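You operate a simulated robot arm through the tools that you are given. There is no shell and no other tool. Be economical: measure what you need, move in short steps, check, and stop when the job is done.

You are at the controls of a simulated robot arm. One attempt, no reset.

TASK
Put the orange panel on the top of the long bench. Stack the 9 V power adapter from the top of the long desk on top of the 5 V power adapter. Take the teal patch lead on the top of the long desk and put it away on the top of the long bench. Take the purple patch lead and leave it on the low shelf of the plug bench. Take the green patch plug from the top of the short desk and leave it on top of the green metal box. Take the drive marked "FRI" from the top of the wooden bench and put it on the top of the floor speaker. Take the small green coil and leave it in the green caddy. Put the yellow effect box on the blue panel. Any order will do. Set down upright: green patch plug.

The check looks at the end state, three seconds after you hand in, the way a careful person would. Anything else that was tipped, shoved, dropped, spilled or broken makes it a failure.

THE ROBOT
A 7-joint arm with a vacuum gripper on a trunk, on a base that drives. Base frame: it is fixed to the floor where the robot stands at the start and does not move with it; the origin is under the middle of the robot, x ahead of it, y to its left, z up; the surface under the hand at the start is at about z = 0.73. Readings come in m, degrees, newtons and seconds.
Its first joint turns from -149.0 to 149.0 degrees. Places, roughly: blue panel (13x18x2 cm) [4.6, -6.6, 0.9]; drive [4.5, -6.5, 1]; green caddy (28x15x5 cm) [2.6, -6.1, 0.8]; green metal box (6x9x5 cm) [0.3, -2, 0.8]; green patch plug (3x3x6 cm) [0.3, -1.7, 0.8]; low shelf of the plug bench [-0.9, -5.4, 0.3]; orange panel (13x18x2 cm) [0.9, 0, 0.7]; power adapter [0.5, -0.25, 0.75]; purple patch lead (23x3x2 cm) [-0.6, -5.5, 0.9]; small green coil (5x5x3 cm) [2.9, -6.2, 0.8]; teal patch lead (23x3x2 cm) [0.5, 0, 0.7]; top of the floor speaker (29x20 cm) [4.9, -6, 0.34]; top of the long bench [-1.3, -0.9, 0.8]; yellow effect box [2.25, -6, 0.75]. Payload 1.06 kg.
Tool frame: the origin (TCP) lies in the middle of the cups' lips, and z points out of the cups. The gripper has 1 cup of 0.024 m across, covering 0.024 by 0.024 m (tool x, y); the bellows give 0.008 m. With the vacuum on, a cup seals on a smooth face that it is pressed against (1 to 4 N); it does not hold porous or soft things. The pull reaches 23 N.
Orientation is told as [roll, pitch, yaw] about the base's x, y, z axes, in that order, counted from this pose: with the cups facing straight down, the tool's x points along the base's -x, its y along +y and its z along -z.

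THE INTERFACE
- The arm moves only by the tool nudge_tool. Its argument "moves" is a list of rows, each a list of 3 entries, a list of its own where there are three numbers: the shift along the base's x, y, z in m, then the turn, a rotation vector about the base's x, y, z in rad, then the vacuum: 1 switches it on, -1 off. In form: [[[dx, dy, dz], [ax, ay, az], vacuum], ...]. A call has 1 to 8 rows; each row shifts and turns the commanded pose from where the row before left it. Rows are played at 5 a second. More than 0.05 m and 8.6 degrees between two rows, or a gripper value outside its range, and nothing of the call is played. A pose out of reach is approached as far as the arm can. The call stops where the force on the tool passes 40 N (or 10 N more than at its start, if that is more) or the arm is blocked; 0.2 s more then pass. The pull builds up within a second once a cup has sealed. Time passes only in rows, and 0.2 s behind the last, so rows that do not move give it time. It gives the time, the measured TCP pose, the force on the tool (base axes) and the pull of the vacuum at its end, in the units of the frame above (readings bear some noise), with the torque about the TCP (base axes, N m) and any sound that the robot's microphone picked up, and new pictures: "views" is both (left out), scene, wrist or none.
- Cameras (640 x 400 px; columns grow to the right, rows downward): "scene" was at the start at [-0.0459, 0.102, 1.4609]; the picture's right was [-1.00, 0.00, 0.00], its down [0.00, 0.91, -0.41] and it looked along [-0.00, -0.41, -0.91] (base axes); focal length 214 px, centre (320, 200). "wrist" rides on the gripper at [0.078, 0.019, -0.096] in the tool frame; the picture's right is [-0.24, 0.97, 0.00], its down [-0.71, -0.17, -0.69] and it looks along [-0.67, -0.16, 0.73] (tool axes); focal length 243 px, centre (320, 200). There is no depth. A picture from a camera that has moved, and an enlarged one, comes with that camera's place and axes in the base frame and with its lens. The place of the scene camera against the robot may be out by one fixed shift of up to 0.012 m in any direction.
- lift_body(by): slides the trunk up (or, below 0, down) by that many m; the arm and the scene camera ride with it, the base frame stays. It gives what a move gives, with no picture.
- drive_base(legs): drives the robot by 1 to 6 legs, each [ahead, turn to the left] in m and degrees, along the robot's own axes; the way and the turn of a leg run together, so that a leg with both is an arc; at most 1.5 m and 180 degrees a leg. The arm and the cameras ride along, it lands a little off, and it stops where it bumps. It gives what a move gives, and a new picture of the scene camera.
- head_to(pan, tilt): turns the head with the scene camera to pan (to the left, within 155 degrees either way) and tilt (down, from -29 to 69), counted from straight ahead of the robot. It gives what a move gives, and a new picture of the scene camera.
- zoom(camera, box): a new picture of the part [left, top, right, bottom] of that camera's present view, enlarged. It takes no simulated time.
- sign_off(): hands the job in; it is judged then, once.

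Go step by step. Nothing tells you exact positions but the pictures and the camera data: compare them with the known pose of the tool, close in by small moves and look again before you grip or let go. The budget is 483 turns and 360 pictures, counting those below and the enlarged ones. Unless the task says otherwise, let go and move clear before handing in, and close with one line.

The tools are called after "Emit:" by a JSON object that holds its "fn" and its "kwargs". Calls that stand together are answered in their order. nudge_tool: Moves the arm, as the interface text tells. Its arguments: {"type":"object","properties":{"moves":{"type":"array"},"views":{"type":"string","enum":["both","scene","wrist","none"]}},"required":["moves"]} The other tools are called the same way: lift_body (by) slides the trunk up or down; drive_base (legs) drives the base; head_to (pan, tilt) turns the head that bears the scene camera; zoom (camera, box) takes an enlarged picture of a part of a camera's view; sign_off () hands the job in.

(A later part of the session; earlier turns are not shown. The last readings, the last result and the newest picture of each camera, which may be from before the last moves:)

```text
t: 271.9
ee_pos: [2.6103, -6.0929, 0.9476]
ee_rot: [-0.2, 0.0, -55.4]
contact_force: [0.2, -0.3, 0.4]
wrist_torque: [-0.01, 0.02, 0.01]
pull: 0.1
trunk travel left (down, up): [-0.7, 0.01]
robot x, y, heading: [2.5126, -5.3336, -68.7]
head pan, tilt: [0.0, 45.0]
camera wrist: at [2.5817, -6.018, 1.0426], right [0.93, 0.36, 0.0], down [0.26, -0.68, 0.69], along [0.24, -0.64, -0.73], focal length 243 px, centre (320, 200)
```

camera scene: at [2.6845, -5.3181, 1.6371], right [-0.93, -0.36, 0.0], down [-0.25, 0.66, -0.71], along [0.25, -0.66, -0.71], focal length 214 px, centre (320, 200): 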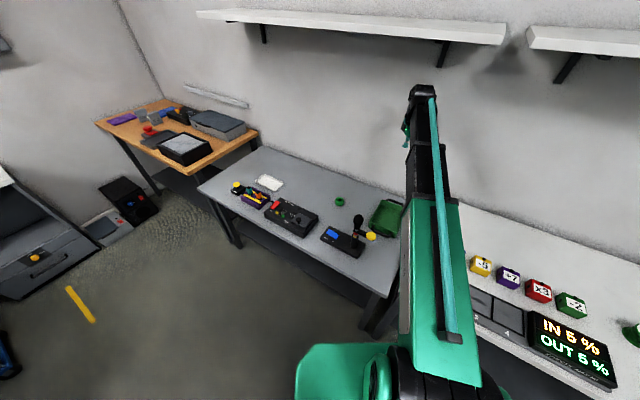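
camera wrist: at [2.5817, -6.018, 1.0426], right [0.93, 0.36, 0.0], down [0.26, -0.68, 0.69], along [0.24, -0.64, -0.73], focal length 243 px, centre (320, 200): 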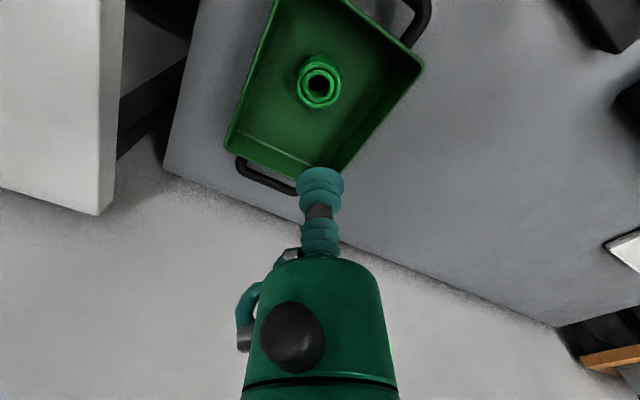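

Coil placed. Now the yellow effect box near (2.255, -5.90); moving over it.

Emit:
{"fn": "nudge_tool", "kwargs": {"moves": [[[-0.025, 0.01, 0.04], [0, 0, 0], -1], [[-0.042, 0.024, 0.01], [0, 0, -0.05], -1], [[-0.042, 0.024, 0], [0, 0, -0.05], -1], [[-0.042, 0.024, 0], [0, 0, -0.05], -1], [[-0.042, 0.024, 0], [0, 0, -0.05], -1], [[-0.042, 0.024, 0], [0, 0, -0.05], -1], [[-0.042, 0.024, 0], [0, 0, -0.05], -1]], "views": "wrist"}}

```text
t: 273.6
ee_pos: [2.3349, -5.9409, 0.9948]
ee_rot: [-0.1, -0.1, -72.5]
contact_force: [-0.6, 0.5, -0.1]
wrist_torque: [0.01, -0.04, 0.01]
pull: 0.1
trunk travel left (down, up): [-0.7, 0.01]
robot x, y, heading: [2.5179, -5.3332, -68.9]
head pan, tilt: [0.0, 45.0]
camera wrist: at [2.3296, -5.8605, 1.0904], right [1.0, 0.07, 0.0], down [0.05, -0.73, 0.69], along [0.05, -0.68, -0.73], focal length 243 px, centre (320, 200)
```

wrist: 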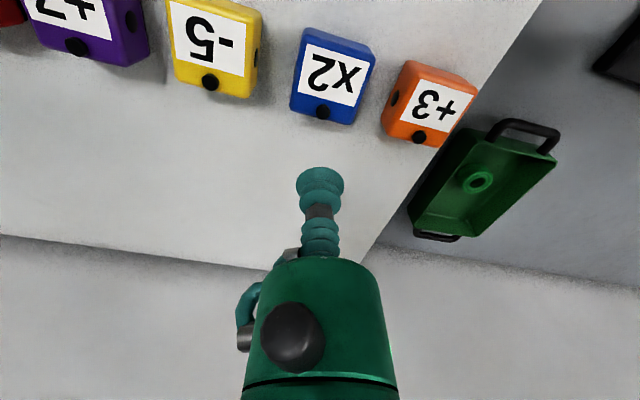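

Emit:
{"fn": "nudge_tool", "kwargs": {"moves": [[[-0.041, 0.02, 0], [0, 0, 0], -1], [[-0.041, 0.02, 0], [0, 0, 0], -1], [[0, 0, 0], [0, 0, 0], -1]], "views": "wrist"}}

```text
t: 274.4
ee_pos: [2.2524, -5.9, 0.9949]
ee_rot: [0.0, 0.0, -72.5]
contact_force: [0.6, 0.5, -0.3]
wrist_torque: [-0.03, 0.0, 0.03]
pull: 0.2
trunk travel left (down, up): [-0.7, 0.01]
robot x, y, heading: [2.5103, -5.336, -68.9]
head pan, tilt: [0.0, 45.0]
camera wrist: at [2.2477, -5.82, 1.0903], right [1.0, 0.07, 0.0], down [0.05, -0.73, 0.69], along [0.05, -0.68, -0.73], focal length 243 px, centre (320, 200)
```

wrist: 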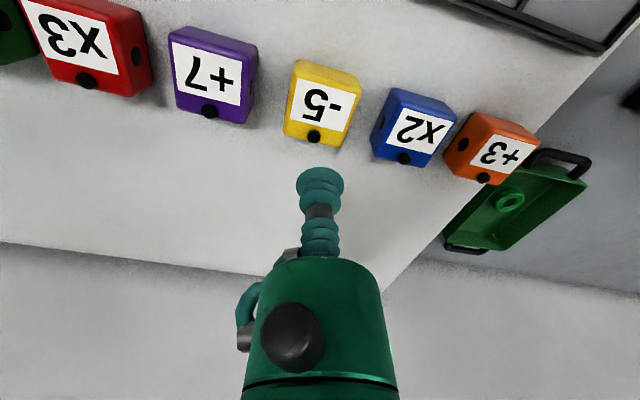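

Emit:
{"fn": "nudge_tool", "kwargs": {"moves": [[[0, 0, -0.045], [0, 0, 0], 1], [[0, 0, -0.035], [0, 0, 0], 1], [[0, 0, 0], [0, 0, 0], 1]], "views": "wrist"}}

```text
t: 275.1
ee_pos: [2.2528, -5.9007, 0.9148]
ee_rot: [-0.1, -0.1, -72.6]
contact_force: [0.1, -0.2, -0.3]
wrist_torque: [0.03, -0.01, 0.0]
pull: 0.0
trunk travel left (down, up): [-0.7, 0.01]
robot x, y, heading: [2.5157, -5.3324, -68.7]
head pan, tilt: [0.0, 45.0]
camera wrist: at [2.2469, -5.8199, 1.0113], right [1.0, 0.07, 0.0], down [0.05, -0.73, 0.69], along [0.04, -0.68, -0.73], focal length 243 px, centre (320, 200)
```

wrist: 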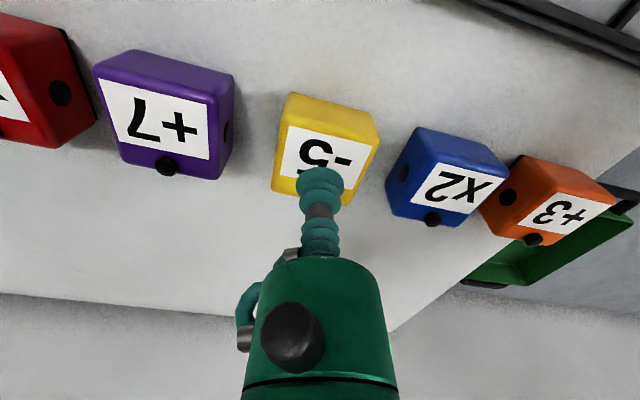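

Emit:
{"fn": "nudge_tool", "kwargs": {"moves": [[[0, 0, -0.012], [0, 0, 0], 1], [[0, 0, -0.004], [0, 0, 0], 1], [[0, 0, -0.003], [0, 0, 0], 1], [[0, 0, -0.002], [0, 0, 0], 1], [[0, 0, 0], [0, 0, 0], 1]], "views": "none"}}

```text
t: 276.4
ee_pos: [2.2524, -5.9003, 0.8956]
ee_rot: [-0.1, -0.1, -72.4]
contact_force: [0.8, 1.6, -0.2]
wrist_torque: [0.01, -0.01, 0.02]
pull: 0.0
trunk travel left (down, up): [-0.7, 0.01]
robot x, y, heading: [2.5147, -5.3329, -68.7]
head pan, tilt: [0.0, 45.0]
```

Emit:
{"fn": "nudge_tool", "kwargs": {"moves": [[[0, 0, -0.003], [0, 0, 0], 1], [[0, 0, -0.003], [0, 0, 0], 1], [[0, 0, -0.002], [0, 0, 0], 1], [[0, 0, 0], [0, 0, 0], 1]], "views": "none"}}

```text
t: 277.4
ee_pos: [2.2525, -5.9003, 0.8901]
ee_rot: [0.0, -0.2, -72.6]
contact_force: [1.0, 1.6, 14.6]
wrist_torque: [0.0, -0.02, -0.05]
pull: 23.1
trunk travel left (down, up): [-0.7, 0.01]
robot x, y, heading: [2.5129, -5.3395, -69.1]
head pan, tilt: [0.0, 45.0]
```

Sealed. Lift, then back off from the bench.

Emit:
{"fn": "nudge_tool", "kwargs": {"moves": [[[0, 0, 0.04], [0, 0, 0], 1], [[0, 0, 0.05], [0, 0, 0], 1], [[-0.02, -0.03, 0.035], [0, 0, 0], 1], [[-0.02, -0.03, 0.03], [0, 0, 0], 1]], "views": "none"}}

Emit:
{"fn": "drive_base", "kwargs": {"legs": [[-0.35, 0]]}}

```text
refused: row 3 steps farther than a row can; nothing moved
```

```text
t: 279.6
ee_pos: [2.1295, -5.5772, 0.8881]
ee_rot: [-0.1, -0.1, -72.3]
contact_force: [-0.4, -0.1, -0.4]
wrist_torque: [0.0, 0.01, -0.02]
pull: 0.1
trunk travel left (down, up): [-0.7, 0.01]
robot x, y, heading: [2.3844, -5.0121, -68.5]
head pan, tilt: [0.0, 45.0]
camera scene: at [2.5574, -4.9902, 1.6372], right [-0.93, -0.36, 0.0], down [-0.26, 0.66, -0.71], along [0.26, -0.66, -0.71], focal length 214 px, centre (320, 200)
```

scene: 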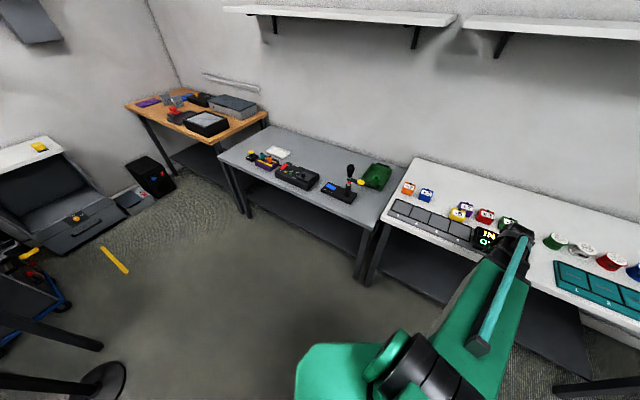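

I chained again, and the yellow box was dragged across the bench and let go. I need to inspect what moved.

Emit:
{"fn": "zoom", "kwargs": {"camera": "scene", "box": [380, 160, 540, 270]}}

Emit:
{"fn": "nudge_tool", "kwargs": {"moves": [[[0, 0, 0.04], [0, 0, 0], -1], [[0, 0, 0.04], [0, 0, 0], -1]], "views": "wrist"}}

```text
3.64 times, centred on (460, 215) of scene
camera zoom: at [2.5574, -4.9902, 1.6372], right [-0.93, -0.36, 0.0], down [-0.26, 0.66, -0.71], along [0.26, -0.66, -0.71], focal length 780 px, centre (-189, 146)
```

zoom: 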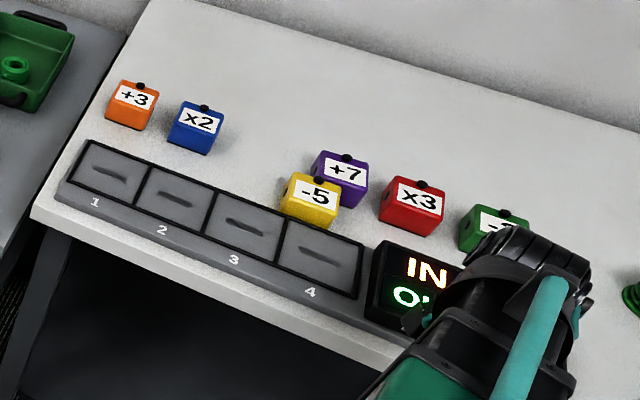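

```text
t: 280.2
ee_pos: [2.1293, -5.5747, 0.9673]
ee_rot: [0.0, 0.0, -72.3]
contact_force: [0.4, -0.1, 0.7]
wrist_torque: [-0.01, 0.0, 0.0]
pull: 0.0
trunk travel left (down, up): [-0.7, 0.01]
robot x, y, heading: [2.3897, -5.0097, -68.7]
head pan, tilt: [0.0, 45.0]
camera wrist: at [2.1234, -5.495, 1.0627], right [1.0, 0.07, 0.0], down [0.05, -0.73, 0.69], along [0.05, -0.68, -0.73], focal length 243 px, centre (320, 200)
```

wrist: 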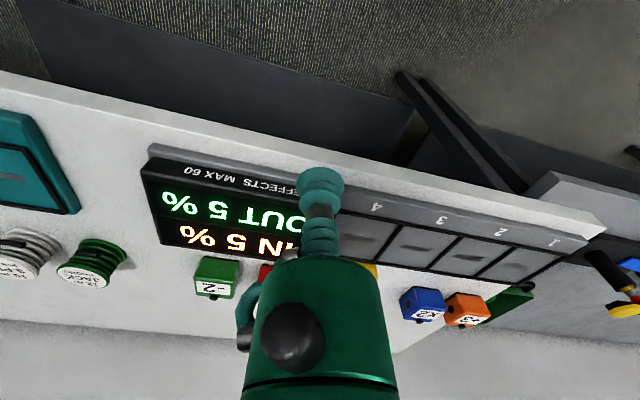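

The purple box, tray and others are unmoved within measurement; yellow now stands upright at about (2.205, -5.824). I'll regrip it.

Emit:
{"fn": "nudge_tool", "kwargs": {"moves": [[[0.013, -0.042, 0.01], [0, 0, 0], -1], [[0.013, -0.042, 0.01], [0, 0, 0], -1], [[0.013, -0.042, 0.01], [0, 0, 0], -1], [[0.013, -0.042, 0], [0, 0, 0], -1], [[0.013, -0.042, 0], [0, 0, 0], -1], [[0.011, -0.039, 0], [0, 0, 0], -1]], "views": "wrist"}}

```text
t: 281.6
ee_pos: [2.2056, -5.8265, 0.9986]
ee_rot: [-0.1, 0.0, -72.3]
contact_force: [0.4, -0.3, 0.0]
wrist_torque: [-0.02, -0.01, 0.02]
pull: 0.0
trunk travel left (down, up): [-0.7, 0.01]
robot x, y, heading: [2.3874, -5.0136, -68.7]
head pan, tilt: [0.0, 45.0]
camera wrist: at [2.1993, -5.7464, 1.0932], right [1.0, 0.07, 0.0], down [0.05, -0.73, 0.69], along [0.05, -0.68, -0.73], focal length 243 px, centre (320, 200)
```

wrist: 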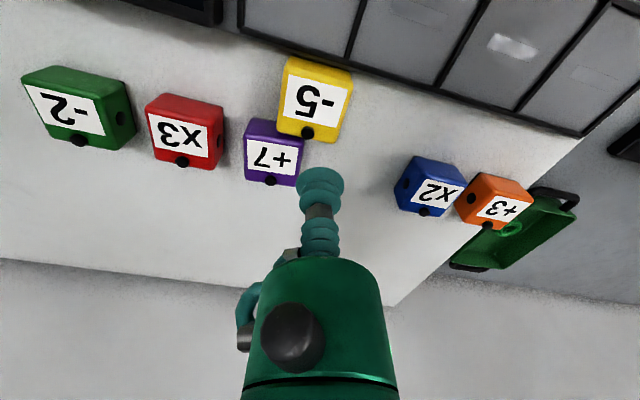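

Emit:
{"fn": "nudge_tool", "kwargs": {"moves": [[[-0.003, 0, -0.045], [0, 0, 0], 1], [[0, 0, -0.04], [0, 0, 0], 1], [[0, 0, -0.012], [0, 0, 0], 1], [[0, 0, 0], [0, 0, 0], 1]], "views": "wrist"}}

```text
t: 282.6
ee_pos: [2.2021, -5.8233, 0.9016]
ee_rot: [-0.1, 0.1, -72.3]
contact_force: [-0.3, -0.2, 0.1]
wrist_torque: [0.01, -0.01, -0.03]
pull: 0.1
trunk travel left (down, up): [-0.7, 0.01]
robot x, y, heading: [2.3874, -5.0098, -68.6]
head pan, tilt: [0.0, 45.0]
camera wrist: at [2.1962, -5.7438, 0.9973], right [1.0, 0.07, 0.0], down [0.05, -0.73, 0.69], along [0.05, -0.68, -0.73], focal length 243 px, centre (320, 200)
```

wrist: 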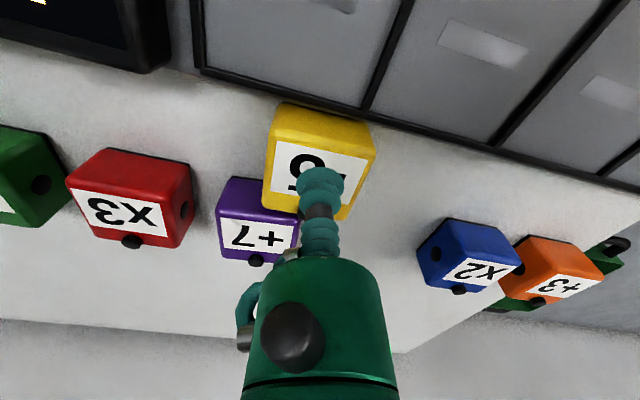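

Emit:
{"fn": "nudge_tool", "kwargs": {"moves": [[[0, 0, -0.005], [0, 0, 0], 1], [[0, 0, -0.004], [0, 0, 0], 1], [[0, 0, -0.003], [0, 0, 0], 1], [[0, 0, 0], [0, 0, 0], 1], [[0, 0, 0], [0, 0, 0], 1]], "views": "none"}}

```text
t: 283.8
ee_pos: [2.2018, -5.8257, 0.8895]
ee_rot: [-0.1, -0.2, -72.3]
contact_force: [-0.7, -2.7, 7.7]
wrist_torque: [0.01, -0.05, 0.01]
pull: 22.9
trunk travel left (down, up): [-0.7, 0.01]
robot x, y, heading: [2.3875, -5.0086, -68.5]
head pan, tilt: [0.0, 45.0]
```

Emit:
{"fn": "nudge_tool", "kwargs": {"moves": [[[0, 0, 0.03], [0, 0, 0], 1], [[0, 0, 0.04], [0, 0, 0], 1], [[0, 0, 0.045], [0, 0, 0], 1], [[0, 0, 0.045], [0, 0, 0], 1], [[0, 0.03, 0.03], [0, 0, 0], 1], [[0, 0.03, 0.02], [0, 0, 0], 1]], "views": "both"}}

```text
t: 285.2
ee_pos: [2.2008, -5.7656, 1.0988]
ee_rot: [-0.2, -0.1, -72.3]
contact_force: [0.7, 0.2, -1.3]
wrist_torque: [0.02, -0.01, -0.04]
pull: 22.6
trunk travel left (down, up): [-0.7, 0.01]
robot x, y, heading: [2.3886, -5.0108, -68.6]
head pan, tilt: [0.0, 45.0]
camera scene: at [2.5577, -4.9905, 1.6371], right [-0.93, -0.36, 0.0], down [-0.26, 0.66, -0.71], along [0.26, -0.66, -0.71], focal length 214 px, centre (320, 200)
camera wrist: at [2.1956, -5.6845, 1.1943], right [1.0, 0.07, 0.0], down [0.05, -0.73, 0.69], along [0.05, -0.68, -0.73], focal length 243 px, centre (320, 200)
```

scene: 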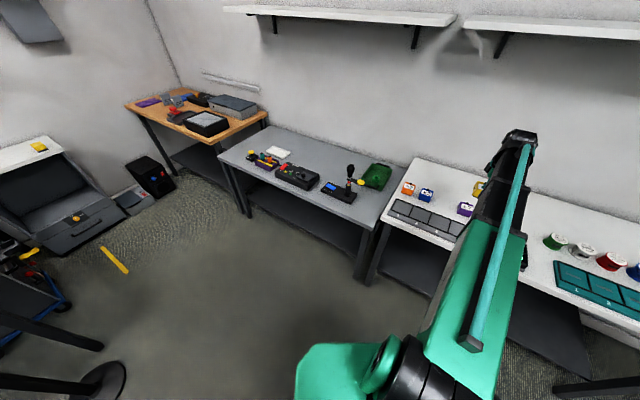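
wrist: 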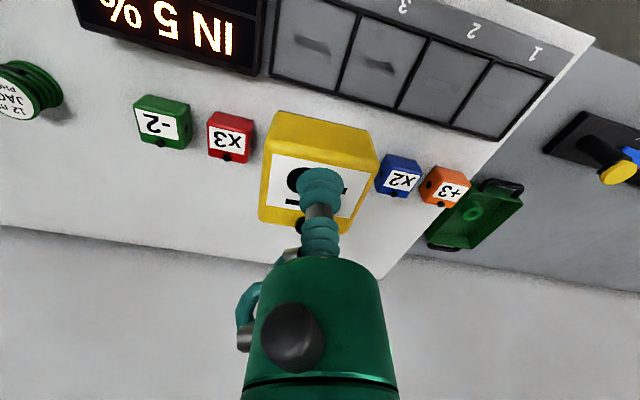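

Held. Swing the arm to the front (separately), then drive toward the wooden bench.

Emit:
{"fn": "nudge_tool", "kwargs": {"moves": [[[0.04, 0, 0], [0, 0, 0.05], 1], [[0.046, 0, 0], [0, 0, 0.06], 1], [[0.046, 0, 0], [0, 0, 0.06], 1], [[0.046, 0, 0], [0, 0, 0.06], 1], [[0.046, 0, 0], [0, 0, 0.06], 1], [[0.046, 0, 0], [0, 0, 0.06], 1], [[0.046, 0, 0], [0, 0, 0.06], 1], [[0.046, 0.005, 0], [0, 0, 0.06], 1]], "views": "none"}}

```text
t: 287.0
ee_pos: [2.5676, -5.759, 1.0969]
ee_rot: [-0.1, 0.0, -45.3]
contact_force: [0.4, -0.7, -1.8]
wrist_torque: [0.03, 0.0, -0.02]
pull: 23.1
trunk travel left (down, up): [-0.7, 0.01]
robot x, y, heading: [2.3867, -5.0079, -68.6]
head pan, tilt: [0.0, 45.0]
```

Emit:
{"fn": "drive_base", "kwargs": {"legs": [[0, 49]]}}

```text
t: 289.6
ee_pos: [3.0705, -5.3657, 1.098]
ee_rot: [0.0, -0.1, 3.8]
contact_force: [0.0, 0.3, -1.8]
wrist_torque: [0.0, 0.05, 0.01]
pull: 23.3
trunk travel left (down, up): [-0.7, 0.01]
robot x, y, heading: [2.3859, -5.0081, -19.8]
head pan, tilt: [0.0, 45.0]
camera scene: at [2.4774, -4.8708, 1.6371], right [-0.33, -0.94, 0.0], down [-0.67, 0.24, -0.71], along [0.67, -0.24, -0.71], focal length 214 px, centre (320, 200)
```

scene: 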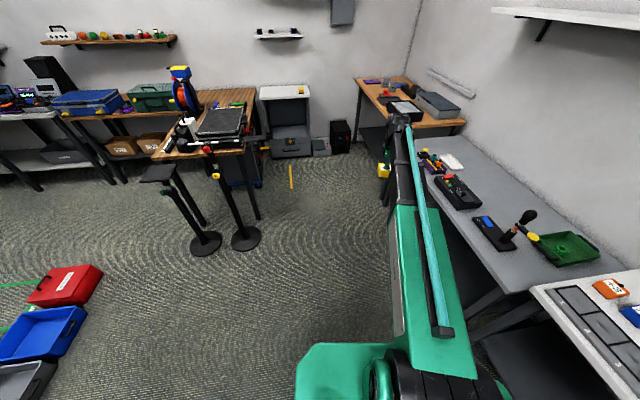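

Emit:
{"fn": "drive_base", "kwargs": {"legs": [[1.2, 0]]}}

```text
t: 295.6
ee_pos: [4.1805, -5.7733, 1.0982]
ee_rot: [-0.1, 0.0, 3.2]
contact_force: [-0.1, 0.7, -1.4]
wrist_torque: [0.01, 0.06, 0.01]
pull: 23.2
trunk travel left (down, up): [-0.7, 0.01]
robot x, y, heading: [3.4997, -5.4126, -20.4]
head pan, tilt: [0.0, 45.0]
camera scene: at [3.5917, -5.2732, 1.6371], right [-0.34, -0.94, 0.0], down [-0.66, 0.24, -0.71], along [0.66, -0.24, -0.71], focal length 214 px, centre (320, 200)
```

scene: 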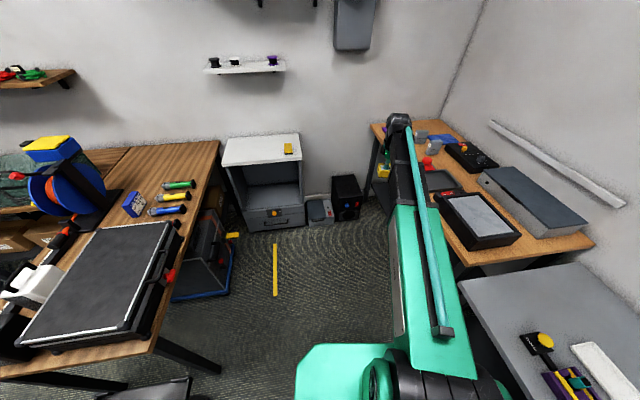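

Emit:
{"fn": "zoom", "kwargs": {"camera": "scene", "box": [320, 110, 600, 285]}}

```text
2.29 times, centred on (460, 198) of scene
camera zoom: at [3.5917, -5.2732, 1.6371], right [-0.34, -0.94, 0.0], down [-0.66, 0.24, -0.71], along [0.66, -0.24, -0.71], focal length 490 px, centre (0, 206)
```

zoom: 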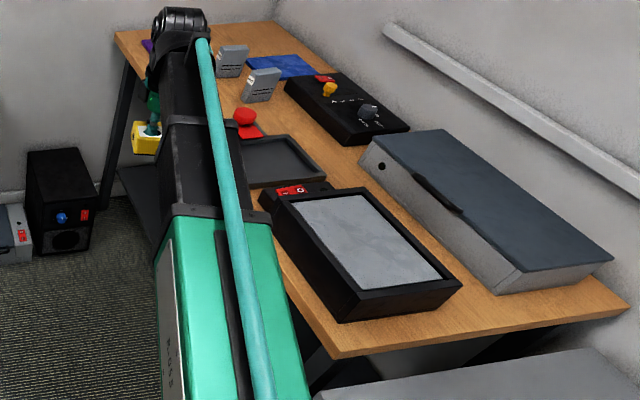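

Emit:
{"fn": "nudge_tool", "kwargs": {"moves": [[[0.012, 0.045, 0], [0, 0, 0.05], 1], [[0.012, 0.045, 0], [0, 0, 0.05], 1], [[0.012, 0.045, 0], [0, 0, 0.05], 1], [[0.012, 0.045, 0], [0, 0, 0.05], 1], [[0.01, 0.045, 0], [0, 0, 0.05], 1], [[0.008, 0.045, 0], [0, 0, 0.05], 1]], "views": "none"}}

```text
t: 297.0
ee_pos: [4.2483, -5.5003, 1.0992]
ee_rot: [-0.1, 0.0, 20.5]
contact_force: [0.2, -0.5, -0.4]
wrist_torque: [0.02, -0.06, 0.01]
pull: 23.1
trunk travel left (down, up): [-0.7, 0.01]
robot x, y, heading: [3.5036, -5.4119, -20.1]
head pan, tilt: [0.0, 45.0]
```

Emit:
{"fn": "drive_base", "kwargs": {"legs": [[0.66, 0]]}}

Emit:
{"fn": "head_to", "kwargs": {"pan": -35, "tilt": 45}}

```text
t: 300.7
ee_pos: [4.8736, -5.7165, 1.0995]
ee_rot: [-0.1, 0.1, 21.2]
contact_force: [0.5, -0.1, -0.8]
wrist_torque: [0.02, 0.01, -0.06]
pull: 23.4
trunk travel left (down, up): [-0.7, 0.01]
robot x, y, heading: [4.1247, -5.6406, -19.3]
head pan, tilt: [0.0, 45.0]
camera scene: at [4.2148, -5.4963, 1.6371], right [-0.33, -0.94, 0.0], down [-0.67, 0.23, -0.71], along [0.67, -0.23, -0.71], focal length 214 px, centre (320, 200)
```

scene: 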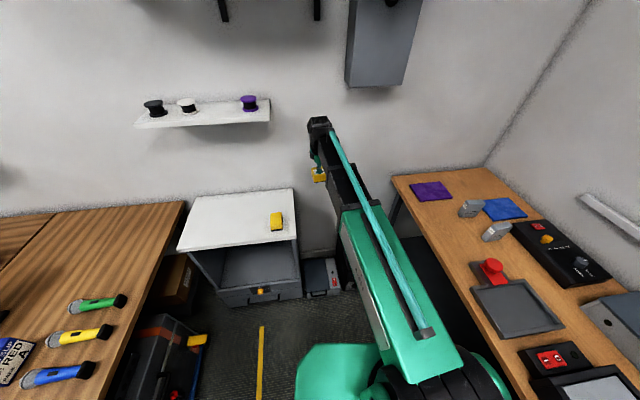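

```text
t: 301.7
ee_pos: [4.8729, -5.7161, 1.1003]
ee_rot: [-0.2, 0.0, 21.1]
contact_force: [0.1, 0.1, -0.7]
wrist_torque: [-0.01, 0.02, 0.0]
pull: 23.2
trunk travel left (down, up): [-0.7, 0.01]
robot x, y, heading: [4.1269, -5.6401, -19.3]
head pan, tilt: [-35.0, 45.0]
camera scene: at [4.185, -5.5352, 1.6371], right [-0.81, -0.58, 0.0], down [-0.41, 0.57, -0.71], along [0.41, -0.57, -0.71], focal length 214 px, centre (320, 200)
```

scene: 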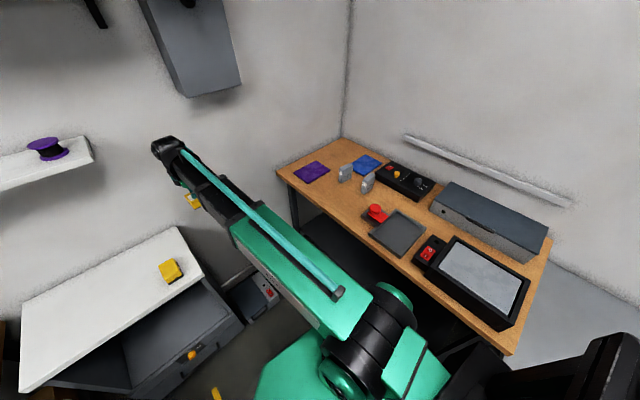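

Emit:
{"fn": "zoom", "kwargs": {"camera": "scene", "box": [270, 130, 450, 260]}}

Emit:
{"fn": "drive_base", "kwargs": {"legs": [[0.1, -42]]}}

```text
3.08 times, centred on (360, 195) of scene
camera zoom: at [4.185, -5.5352, 1.6371], right [-0.81, -0.58, 0.0], down [-0.41, 0.57, -0.71], along [0.41, -0.57, -0.71], focal length 660 px, centre (197, 215)
```

zoom: 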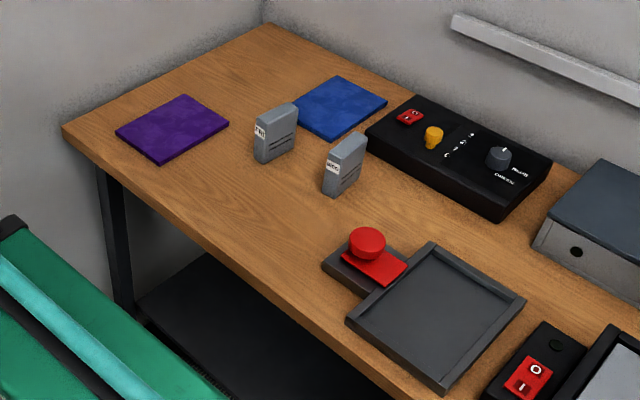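

```text
t: 304.1
ee_pos: [4.7053, -6.2565, 1.0991]
ee_rot: [-0.1, 0.0, -20.6]
contact_force: [-0.2, 0.3, -1.3]
wrist_torque: [0.02, -0.02, 0.01]
pull: 23.1
trunk travel left (down, up): [-0.7, 0.01]
robot x, y, heading: [4.2, -5.7029, -60.8]
head pan, tilt: [-35.0, 45.0]
camera scene: at [4.3174, -5.6675, 1.6371], right [-0.99, 0.11, 0.0], down [0.07, 0.7, -0.71], along [-0.07, -0.7, -0.71], focal length 214 px, centre (320, 200)
```

scene: 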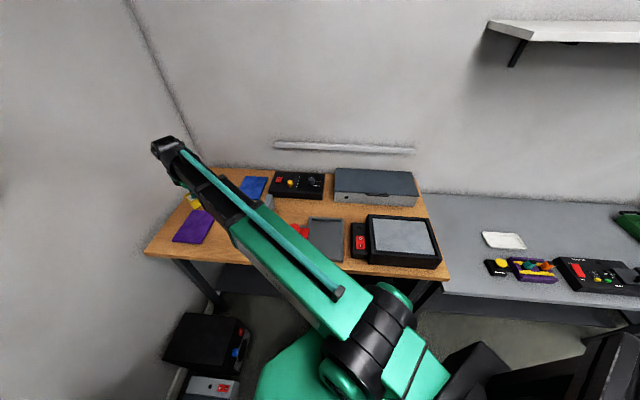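

Emit:
{"fn": "nudge_tool", "kwargs": {"moves": [[[-0.02, -0.039, 0], [0, 0, -0.03], 1], [[-0.02, -0.039, 0], [0, 0, -0.03], 1], [[-0.02, -0.039, 0], [0, 0, -0.03], 1], [[-0.02, -0.039, 0], [0, 0, -0.03], 1], [[-0.02, -0.039, 0], [0, 0, -0.03], 1], [[-0.02, -0.039, 0], [0, 0, -0.03], 1], [[-0.02, -0.035, 0], [0, 0, -0.03], 1]], "views": "wrist"}}

```text
t: 305.6
ee_pos: [4.5661, -6.5282, 1.0982]
ee_rot: [-0.2, 0.0, -32.7]
contact_force: [0.0, -0.2, -2.6]
wrist_torque: [0.03, 0.02, 0.02]
pull: 22.8
trunk travel left (down, up): [-0.7, 0.01]
robot x, y, heading: [4.2034, -5.6978, -61.2]
head pan, tilt: [-35.0, 45.0]
camera wrist: at [4.509, -6.4699, 1.1935], right [0.72, 0.69, 0.0], down [0.5, -0.53, 0.69], along [0.47, -0.5, -0.73], focal length 243 px, centre (320, 200)
```

wrist: 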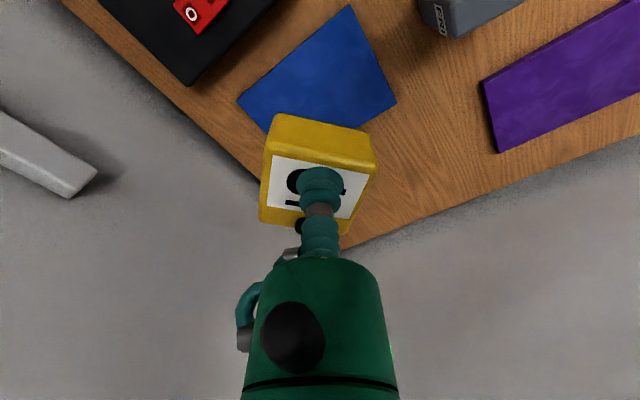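

Emit:
{"fn": "nudge_tool", "kwargs": {"moves": [[[0.012, -0.016, -0.03], [0, 0, 0], 1], [[0.012, -0.016, -0.04], [0, 0, 0], 1], [[0, 0, -0.05], [0, 0, 0], 1], [[0, 0, -0.02], [0, 0, 0], 1]], "views": "wrist"}}

```text
t: 306.6
ee_pos: [4.5908, -6.559, 0.9583]
ee_rot: [-0.1, -0.1, -32.5]
contact_force: [0.2, -0.5, -1.4]
wrist_torque: [0.02, 0.02, 0.02]
pull: 22.3
trunk travel left (down, up): [-0.7, 0.01]
robot x, y, heading: [4.1996, -5.7009, -60.6]
head pan, tilt: [-35.0, 45.0]
camera wrist: at [4.5349, -6.501, 1.0535], right [0.72, 0.69, 0.0], down [0.5, -0.52, 0.69], along [0.47, -0.5, -0.73], focal length 243 px, centre (320, 200)
```

wrist: 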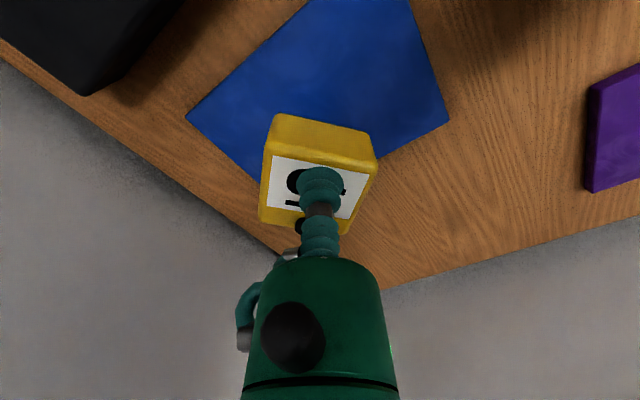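

Emit:
{"fn": "nudge_tool", "kwargs": {"moves": [[[0.006, -0.006, -0.015], [0, 0, 0], 1], [[0, 0, -0.012], [0, 0, 0], 1], [[0, 0, -0.006], [0, 0, 0], 1], [[0, 0, 0], [0, 0, 0], 1]], "views": "wrist"}}

```text
t: 307.6
ee_pos: [4.5964, -6.5647, 0.9256]
ee_rot: [0.0, -0.1, -32.6]
contact_force: [-0.3, -0.9, -1.7]
wrist_torque: [0.02, 0.02, 0.02]
pull: 22.9
trunk travel left (down, up): [-0.7, 0.01]
robot x, y, heading: [4.2013, -5.698, -61.0]
head pan, tilt: [-35.0, 45.0]
camera wrist: at [4.5407, -6.5063, 1.0211], right [0.72, 0.69, 0.0], down [0.5, -0.52, 0.69], along [0.47, -0.5, -0.73], focal length 243 px, centre (320, 200)
```

wrist: 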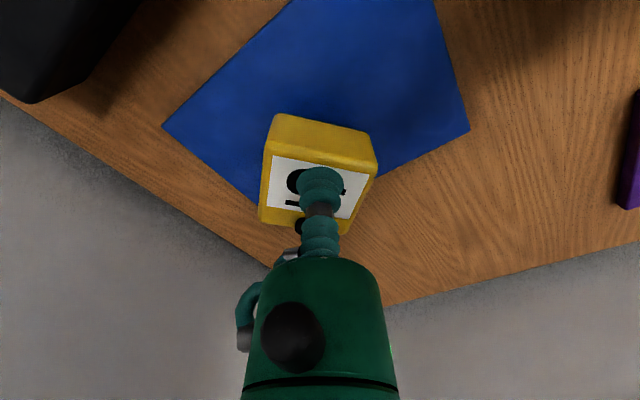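

Emit:
{"fn": "nudge_tool", "kwargs": {"moves": [[[0, 0, -0.006], [0, 0, 0], 1], [[0, 0, -0.004], [0, 0, 0], 1], [[0, 0, -0.004], [0, 0, 0], 1], [[0, 0, 0], [0, 0, 0], 1]], "views": "wrist"}}

```text
t: 308.6
ee_pos: [4.5963, -6.5654, 0.9109]
ee_rot: [-0.1, 0.0, -32.5]
contact_force: [-0.6, 0.2, -2.1]
wrist_torque: [0.03, -0.01, 0.01]
pull: 22.8
trunk travel left (down, up): [-0.7, 0.01]
robot x, y, heading: [4.1995, -5.7015, -60.8]
head pan, tilt: [-35.0, 45.0]
camera wrist: at [4.5406, -6.5056, 1.007], right [0.72, 0.69, 0.0], down [0.5, -0.52, 0.69], along [0.47, -0.5, -0.73], focal length 243 px, centre (320, 200)
```

wrist: 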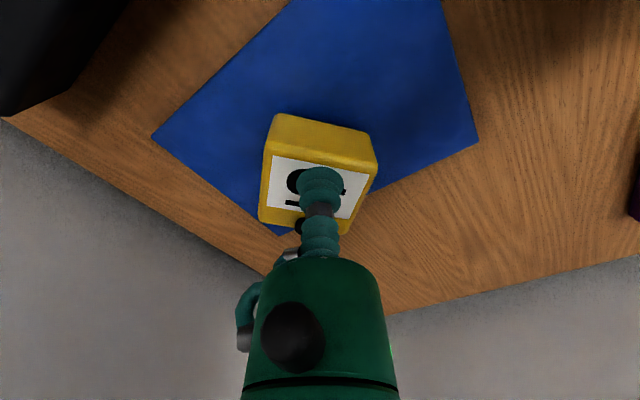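

Emit:
{"fn": "nudge_tool", "kwargs": {"moves": [[[0, 0, -0.004], [0, 0, 0], 1], [[0, 0, -0.003], [0, 0, 0], 1], [[0, 0, -0.003], [0, 0, 0], 1], [[0, 0, 0], [0, 0, 0], 1]], "views": "none"}}

```text
t: 309.6
ee_pos: [4.5961, -6.565, 0.9036]
ee_rot: [0.0, -0.1, -32.6]
contact_force: [0.3, 0.2, 2.6]
wrist_torque: [0.0, -0.04, -0.01]
pull: 22.6
trunk travel left (down, up): [-0.7, 0.01]
robot x, y, heading: [4.2018, -5.6995, -61.1]
head pan, tilt: [-35.0, 45.0]
```

Touching. One more small step, then check before release.

Emit:
{"fn": "nudge_tool", "kwargs": {"moves": [[[0, 0, -0.002], [0, 0, 0], 1], [[0, 0, 0], [0, 0, 0], 1]], "views": "wrist"}}

```text
t: 310.2
ee_pos: [4.5969, -6.5645, 0.9013]
ee_rot: [-0.2, -0.1, -32.6]
contact_force: [-0.5, -2.5, 12.0]
wrist_torque: [0.0, 0.03, -0.01]
pull: 22.7
trunk travel left (down, up): [-0.7, 0.01]
robot x, y, heading: [4.2012, -5.6985, -60.9]
head pan, tilt: [-35.0, 45.0]
camera wrist: at [4.5402, -6.5055, 0.997], right [0.72, 0.69, 0.0], down [0.5, -0.52, 0.69], along [0.47, -0.5, -0.73], focal length 243 px, centre (320, 200)
```

wrist: 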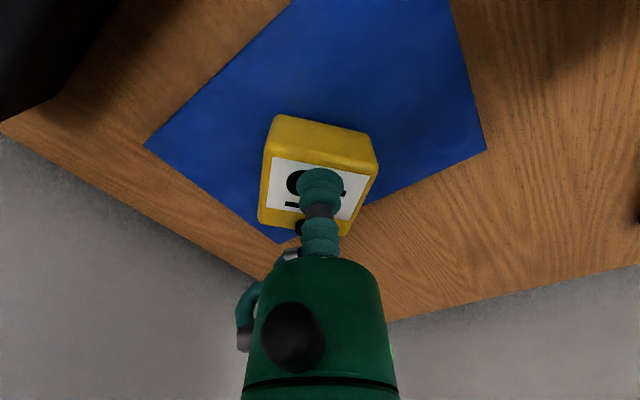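

Emit:
{"fn": "nudge_tool", "kwargs": {"moves": [[[0, 0, 0.001], [0, 0, 0], -1], [[0, 0, 0], [0, 0, 0], -1], [[0, 0, 0], [0, 0, 0], -1], [[0, 0, 0.002], [0, 0, 0], -1], [[0, 0, 0.02], [0, 0, 0], -1], [[0, 0, 0.05], [0, 0, 0], -1], [[0, 0, 0.05], [0, 0, 0], -1], [[0, 0, 0.03], [0, 0, 0], -1]], "views": "wrist"}}

```text
t: 312.1
ee_pos: [4.5946, -6.5627, 1.0525]
ee_rot: [0.0, 0.0, -32.6]
contact_force: [0.4, 0.8, -0.4]
wrist_torque: [0.0, -0.02, 0.0]
pull: 0.0
trunk travel left (down, up): [-0.7, 0.01]
robot x, y, heading: [4.1968, -5.6966, -60.9]
head pan, tilt: [-35.0, 45.0]
camera wrist: at [4.5397, -6.5046, 1.1477], right [0.72, 0.69, 0.0], down [0.5, -0.53, 0.69], along [0.47, -0.5, -0.73], focal length 243 px, centre (320, 200)
```

wrist: 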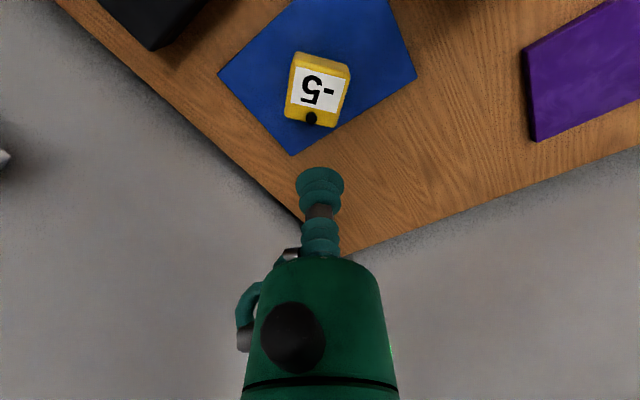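

Yellow box is on the blue panel. Now read the drive labels.

Emit:
{"fn": "head_to", "kwargs": {"pan": 0, "tilt": 45}}

Emit:
{"fn": "zoom", "kwargs": {"camera": "scene", "box": [240, 120, 420, 240]}}

```text
t: 313.1
ee_pos: [4.5956, -6.563, 1.0518]
ee_rot: [-0.2, 0.0, -32.6]
contact_force: [-0.2, -0.3, 0.1]
wrist_torque: [-0.03, -0.02, 0.04]
pull: 0.2
trunk travel left (down, up): [-0.7, 0.01]
robot x, y, heading: [4.2013, -5.6988, -61.1]
head pan, tilt: [0.0, 45.0]
camera scene: at [4.3651, -5.6574, 1.6371], right [-0.88, -0.48, 0.0], down [-0.34, 0.62, -0.71], along [0.34, -0.62, -0.71], focal length 214 px, centre (320, 200)
```

scene: 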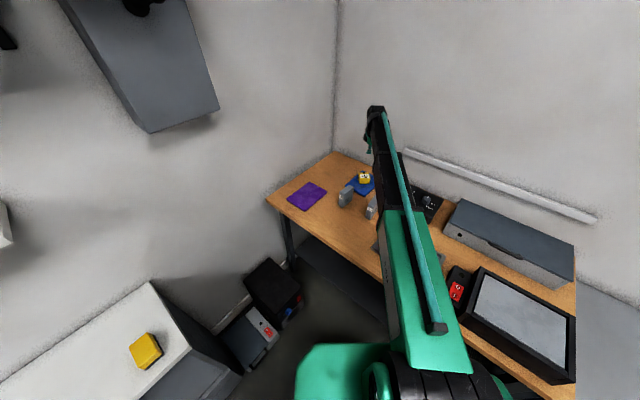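

```text
3.33 times, centred on (330, 180) of scene
camera zoom: at [4.3651, -5.6574, 1.6371], right [-0.88, -0.48, 0.0], down [-0.34, 0.62, -0.71], along [0.34, -0.62, -0.71], focal length 715 px, centre (287, 267)
```

zoom: 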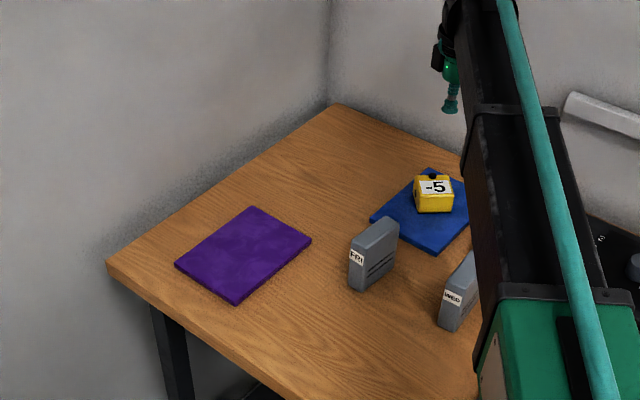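

Emit:
{"fn": "zoom", "kwargs": {"camera": "scene", "box": [330, 175, 380, 215]}}

```text
10.00 times, centred on (355, 195) of scene
camera zoom: at [4.3651, -5.6574, 1.6371], right [-0.88, -0.48, 0.0], down [-0.34, 0.62, -0.71], along [0.34, -0.62, -0.71], focal length 2145 px, centre (-30, 250)
```

zoom: 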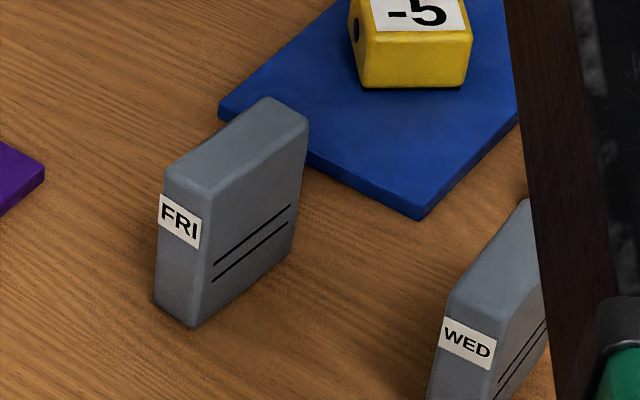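

"FRI" is this drive: top face ≈24 mm thick, centre near (4.618, -6.388), z≈0.94. Moving above it for a precise look.

Emit:
{"fn": "nudge_tool", "kwargs": {"moves": [[[0.006, 0.044, 0], [0, 0, 0], -1], [[0.006, 0.044, 0], [0, 0, 0], -1], [[0.006, 0.044, 0], [0, 0, 0], -1], [[0.005, 0.043, 0], [0, 0, 0], -1], [[0, 0, 0], [0, 0, 0], -1]], "views": "wrist"}}

```text
t: 314.3
ee_pos: [4.6197, -6.3912, 1.053]
ee_rot: [-0.1, 0.0, -32.6]
contact_force: [-0.6, -0.6, 0.2]
wrist_torque: [0.0, 0.02, 0.01]
pull: 0.1
trunk travel left (down, up): [-0.7, 0.01]
robot x, y, heading: [4.1976, -5.6996, -61.1]
head pan, tilt: [0.0, 45.0]
camera wrist: at [4.5642, -6.3319, 1.149], right [0.72, 0.69, 0.0], down [0.5, -0.52, 0.69], along [0.47, -0.5, -0.73], focal length 243 px, centre (320, 200)
```

wrist: 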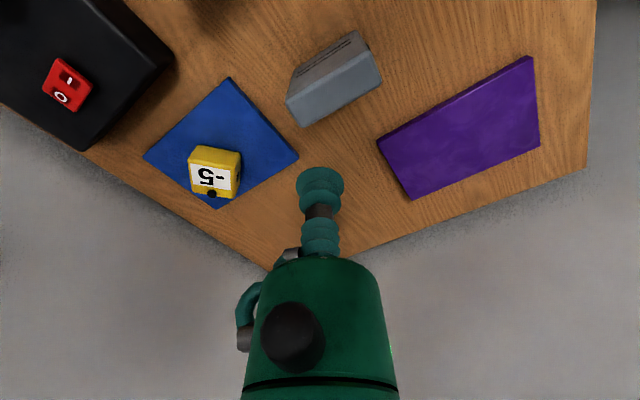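

Emit:
{"fn": "zoom", "kwargs": {"camera": "wrist", "box": [264, 20, 404, 140]}}

```text
3.33 times, centred on (334, 80) of wrist
camera zoom: at [4.5642, -6.3319, 1.149], right [0.72, 0.69, 0.0], down [0.5, -0.52, 0.69], along [0.47, -0.5, -0.73], focal length 809 px, centre (273, 600)
```

zoom: 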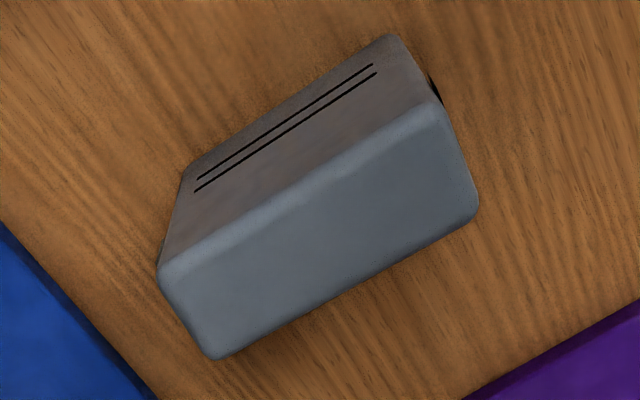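

Emit:
{"fn": "nudge_tool", "kwargs": {"moves": [[[0.002, 0.012, -0.03], [0, 0, 0], 1], [[0, 0, -0.045], [0, 0, 0], 1], [[0, 0, 0], [0, 0, 0], 1]], "views": "none"}}

Emit:
{"fn": "zoom", "kwargs": {"camera": "wrist", "box": [250, 70, 390, 210]}}

```text
t: 315.1
ee_pos: [4.6211, -6.3787, 0.9791]
ee_rot: [-0.1, -0.1, -32.5]
contact_force: [0.4, -0.8, 0.4]
wrist_torque: [0.0, -0.01, 0.01]
pull: 0.1
trunk travel left (down, up): [-0.7, 0.01]
robot x, y, heading: [4.1985, -5.6973, -61.0]
head pan, tilt: [0.0, 45.0]
```

```text
2.86 times, centred on (320, 140) of wrist
camera zoom: at [4.566, -6.32, 1.0739], right [0.72, 0.69, 0.0], down [0.5, -0.52, 0.69], along [0.47, -0.5, -0.73], focal length 693 px, centre (320, 371)
```

zoom: 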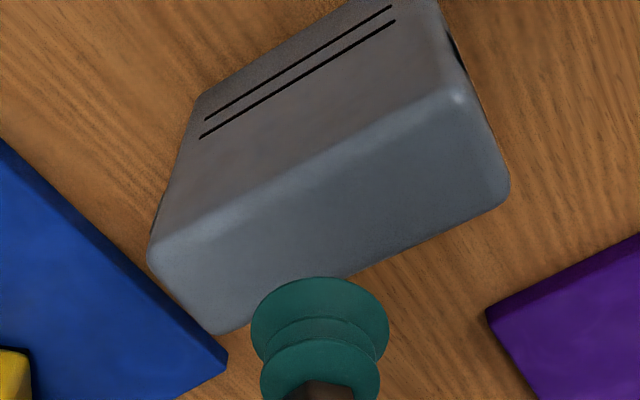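

Emit:
{"fn": "nudge_tool", "kwargs": {"moves": [[[0.002, 0.001, -0.022], [0, 0, 0], 1], [[0, 0, -0.006], [0, 0, 0], 1], [[0, 0, -0.004], [0, 0, 0], 1], [[0, 0, 0], [0, 0, 0], 1]], "views": "none"}}

Emit:
{"fn": "zoom", "kwargs": {"camera": "wrist", "box": [250, 90, 390, 230]}}

```text
t: 316.1
ee_pos: [4.6223, -6.3766, 0.9465]
ee_rot: [0.0, 0.0, -32.6]
contact_force: [0.4, -0.5, 0.0]
wrist_torque: [0.07, 0.04, 0.03]
pull: 22.7
trunk travel left (down, up): [-0.7, 0.01]
robot x, y, heading: [4.2008, -5.6973, -61.0]
head pan, tilt: [0.0, 45.0]
```

```text
2.86 times, centred on (320, 160) of wrist
camera zoom: at [4.5673, -6.3181, 1.0417], right [0.72, 0.69, 0.0], down [0.5, -0.53, 0.69], along [0.47, -0.5, -0.73], focal length 693 px, centre (320, 314)
```

zoom: 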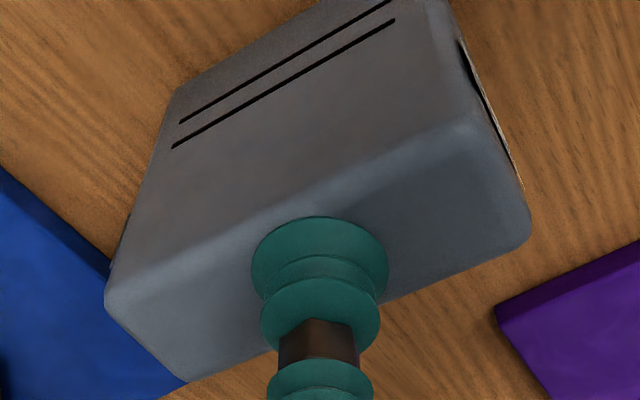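

Sealed. Lifting the drive.

Emit:
{"fn": "nudge_tool", "kwargs": {"moves": [[[0, 0, 0.03], [0, 0, 0], 1], [[0, 0, 0.045], [0, 0, 0], 1], [[0, 0, 0.045], [0, 0, 0], 1], [[0, 0, 0.03], [0, 0, 0], 1]], "views": "wrist"}}

```text
t: 317.1
ee_pos: [4.6221, -6.3769, 1.0957]
ee_rot: [-0.1, 0.0, -32.6]
contact_force: [1.0, -1.0, -2.7]
wrist_torque: [-0.02, -0.02, -0.03]
pull: 23.0
trunk travel left (down, up): [-0.7, 0.01]
robot x, y, heading: [4.2033, -5.702, -61.1]
head pan, tilt: [0.0, 45.0]
camera wrist: at [4.5675, -6.3178, 1.1916], right [0.72, 0.69, 0.0], down [0.5, -0.53, 0.69], along [0.47, -0.5, -0.73], focal length 243 px, centre (320, 200)
```

wrist: 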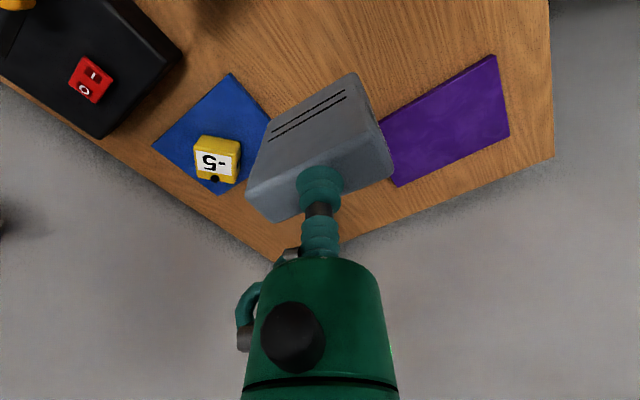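

Emit:
{"fn": "nudge_tool", "kwargs": {"moves": [[[0.02, 0.028, 0], [0, 0, 0.03], 1], [[0.024, 0.036, 0], [0, 0, 0.05], 1], [[0.024, 0.036, 0], [0, 0, 0.05], 1], [[0.024, 0.036, 0], [0, 0, 0.05], 1], [[0.024, 0.036, 0], [0, 0, 0.05], 1], [[0.024, 0.036, 0], [0, 0, 0.05], 1], [[0.024, 0.036, 0], [0, 0, 0.05], 1], [[0.024, 0.036, 0], [0, 0, 0.05], 1]], "views": "scene"}}

```text
t: 318.9
ee_pos: [4.8122, -6.0948, 1.0973]
ee_rot: [-0.1, 0.0, -10.8]
contact_force: [-0.9, 0.3, -2.6]
wrist_torque: [0.02, -0.01, 0.05]
pull: 22.8
trunk travel left (down, up): [-0.7, 0.01]
robot x, y, heading: [4.1991, -5.698, -60.8]
head pan, tilt: [0.0, 45.0]
camera scene: at [4.3657, -5.6569, 1.637], right [-0.87, -0.48, 0.0], down [-0.34, 0.62, -0.71], along [0.34, -0.62, -0.71], focal length 214 px, centre (320, 200)
```

scene: 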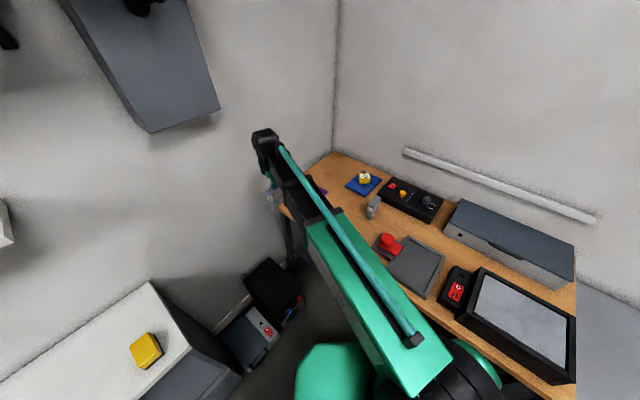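

Emit:
{"fn": "nudge_tool", "kwargs": {"moves": [[[0.03, 0.033, 0], [0, 0, 0.03], 1], [[0.03, 0.033, 0], [0, 0, 0.03], 1], [[0.025, 0.027, 0], [0, 0, 0], 1]], "views": "wrist"}}

```text
t: 319.7
ee_pos: [4.8964, -6.0012, 1.095]
ee_rot: [0.0, 0.0, -7.5]
contact_force: [-0.2, 0.7, -2.3]
wrist_torque: [0.02, -0.01, 0.01]
pull: 23.0
trunk travel left (down, up): [-0.7, 0.01]
robot x, y, heading: [4.1993, -5.7001, -61.0]
head pan, tilt: [0.0, 45.0]
camera wrist: at [4.8206, -5.9723, 1.1908], right [0.36, 0.93, 0.0], down [0.68, -0.26, 0.69], along [0.64, -0.25, -0.73], focal length 243 px, centre (320, 200)
```

wrist: 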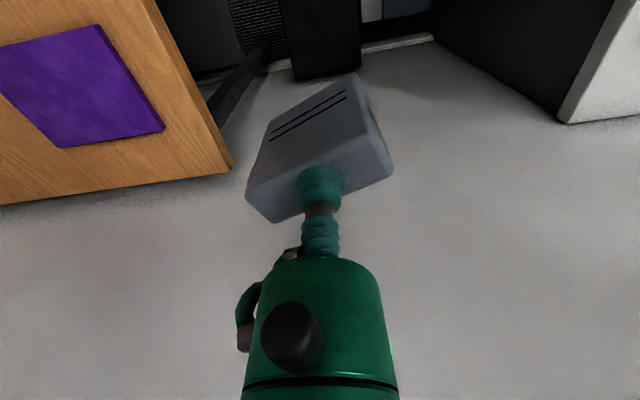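

Speaker top centre ≈(4.92, -6.02). Lowering the trunk.

Emit:
{"fn": "lift_body", "kwargs": {"by": -0.4}}

```text
t: 323.5
ee_pos: [4.8946, -6.0019, 0.6962]
ee_rot: [-0.2, 0.0, -7.4]
contact_force: [-0.1, -0.4, -2.0]
wrist_torque: [0.03, 0.01, -0.03]
pull: 23.0
trunk travel left (down, up): [-0.3, 0.41]
robot x, y, heading: [4.2019, -5.6992, -60.9]
head pan, tilt: [0.0, 45.0]
```

Emit:
{"fn": "lift_body", "kwargs": {"by": -0.1}}

Emit:
{"fn": "nudge_tool", "kwargs": {"moves": [[[0.014, -0.008, 0], [0, 0, 0], 1], [[0, 0, 0], [0, 0, 0], 1]], "views": "both"}}

```text
t: 324.8
ee_pos: [4.8948, -6.0023, 0.5951]
ee_rot: [-0.2, 0.1, -7.4]
contact_force: [-0.1, -0.4, -2.4]
wrist_torque: [0.03, -0.01, 0.01]
pull: 22.4
trunk travel left (down, up): [-0.2, 0.51]
robot x, y, heading: [4.2013, -5.6994, -61.0]
head pan, tilt: [0.0, 45.0]
```

```text
t: 325.4
ee_pos: [4.9091, -6.01, 0.5946]
ee_rot: [-0.1, 0.0, -7.5]
contact_force: [-0.7, 0.6, -3.2]
wrist_torque: [0.02, -0.03, -0.01]
pull: 22.9
trunk travel left (down, up): [-0.2, 0.51]
robot x, y, heading: [4.1989, -5.7001, -60.8]
head pan, tilt: [0.0, 45.0]
camera scene: at [4.3653, -5.6574, 1.1371], right [-0.88, -0.48, 0.0], down [-0.34, 0.62, -0.71], along [0.34, -0.62, -0.71], focal length 214 px, centre (320, 200)
camera wrist: at [4.8337, -5.9805, 0.6902], right [0.36, 0.93, 0.0], down [0.68, -0.26, 0.69], along [0.64, -0.25, -0.73], focal length 243 px, centre (320, 200)
```

scene: 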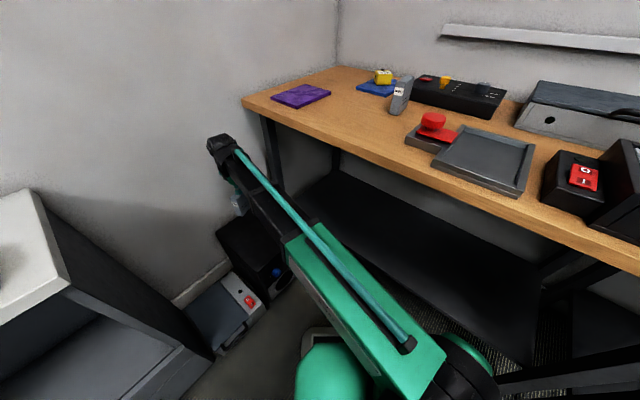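
wrist: 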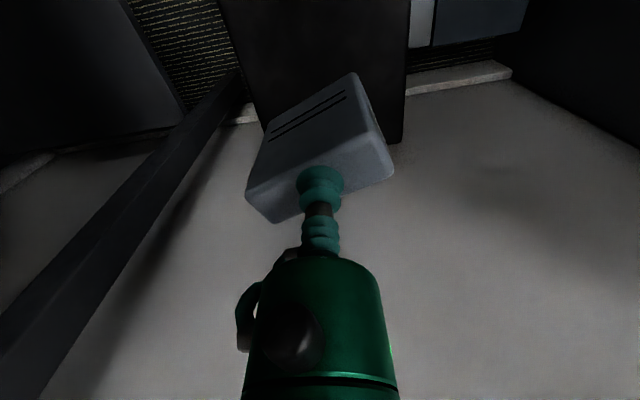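

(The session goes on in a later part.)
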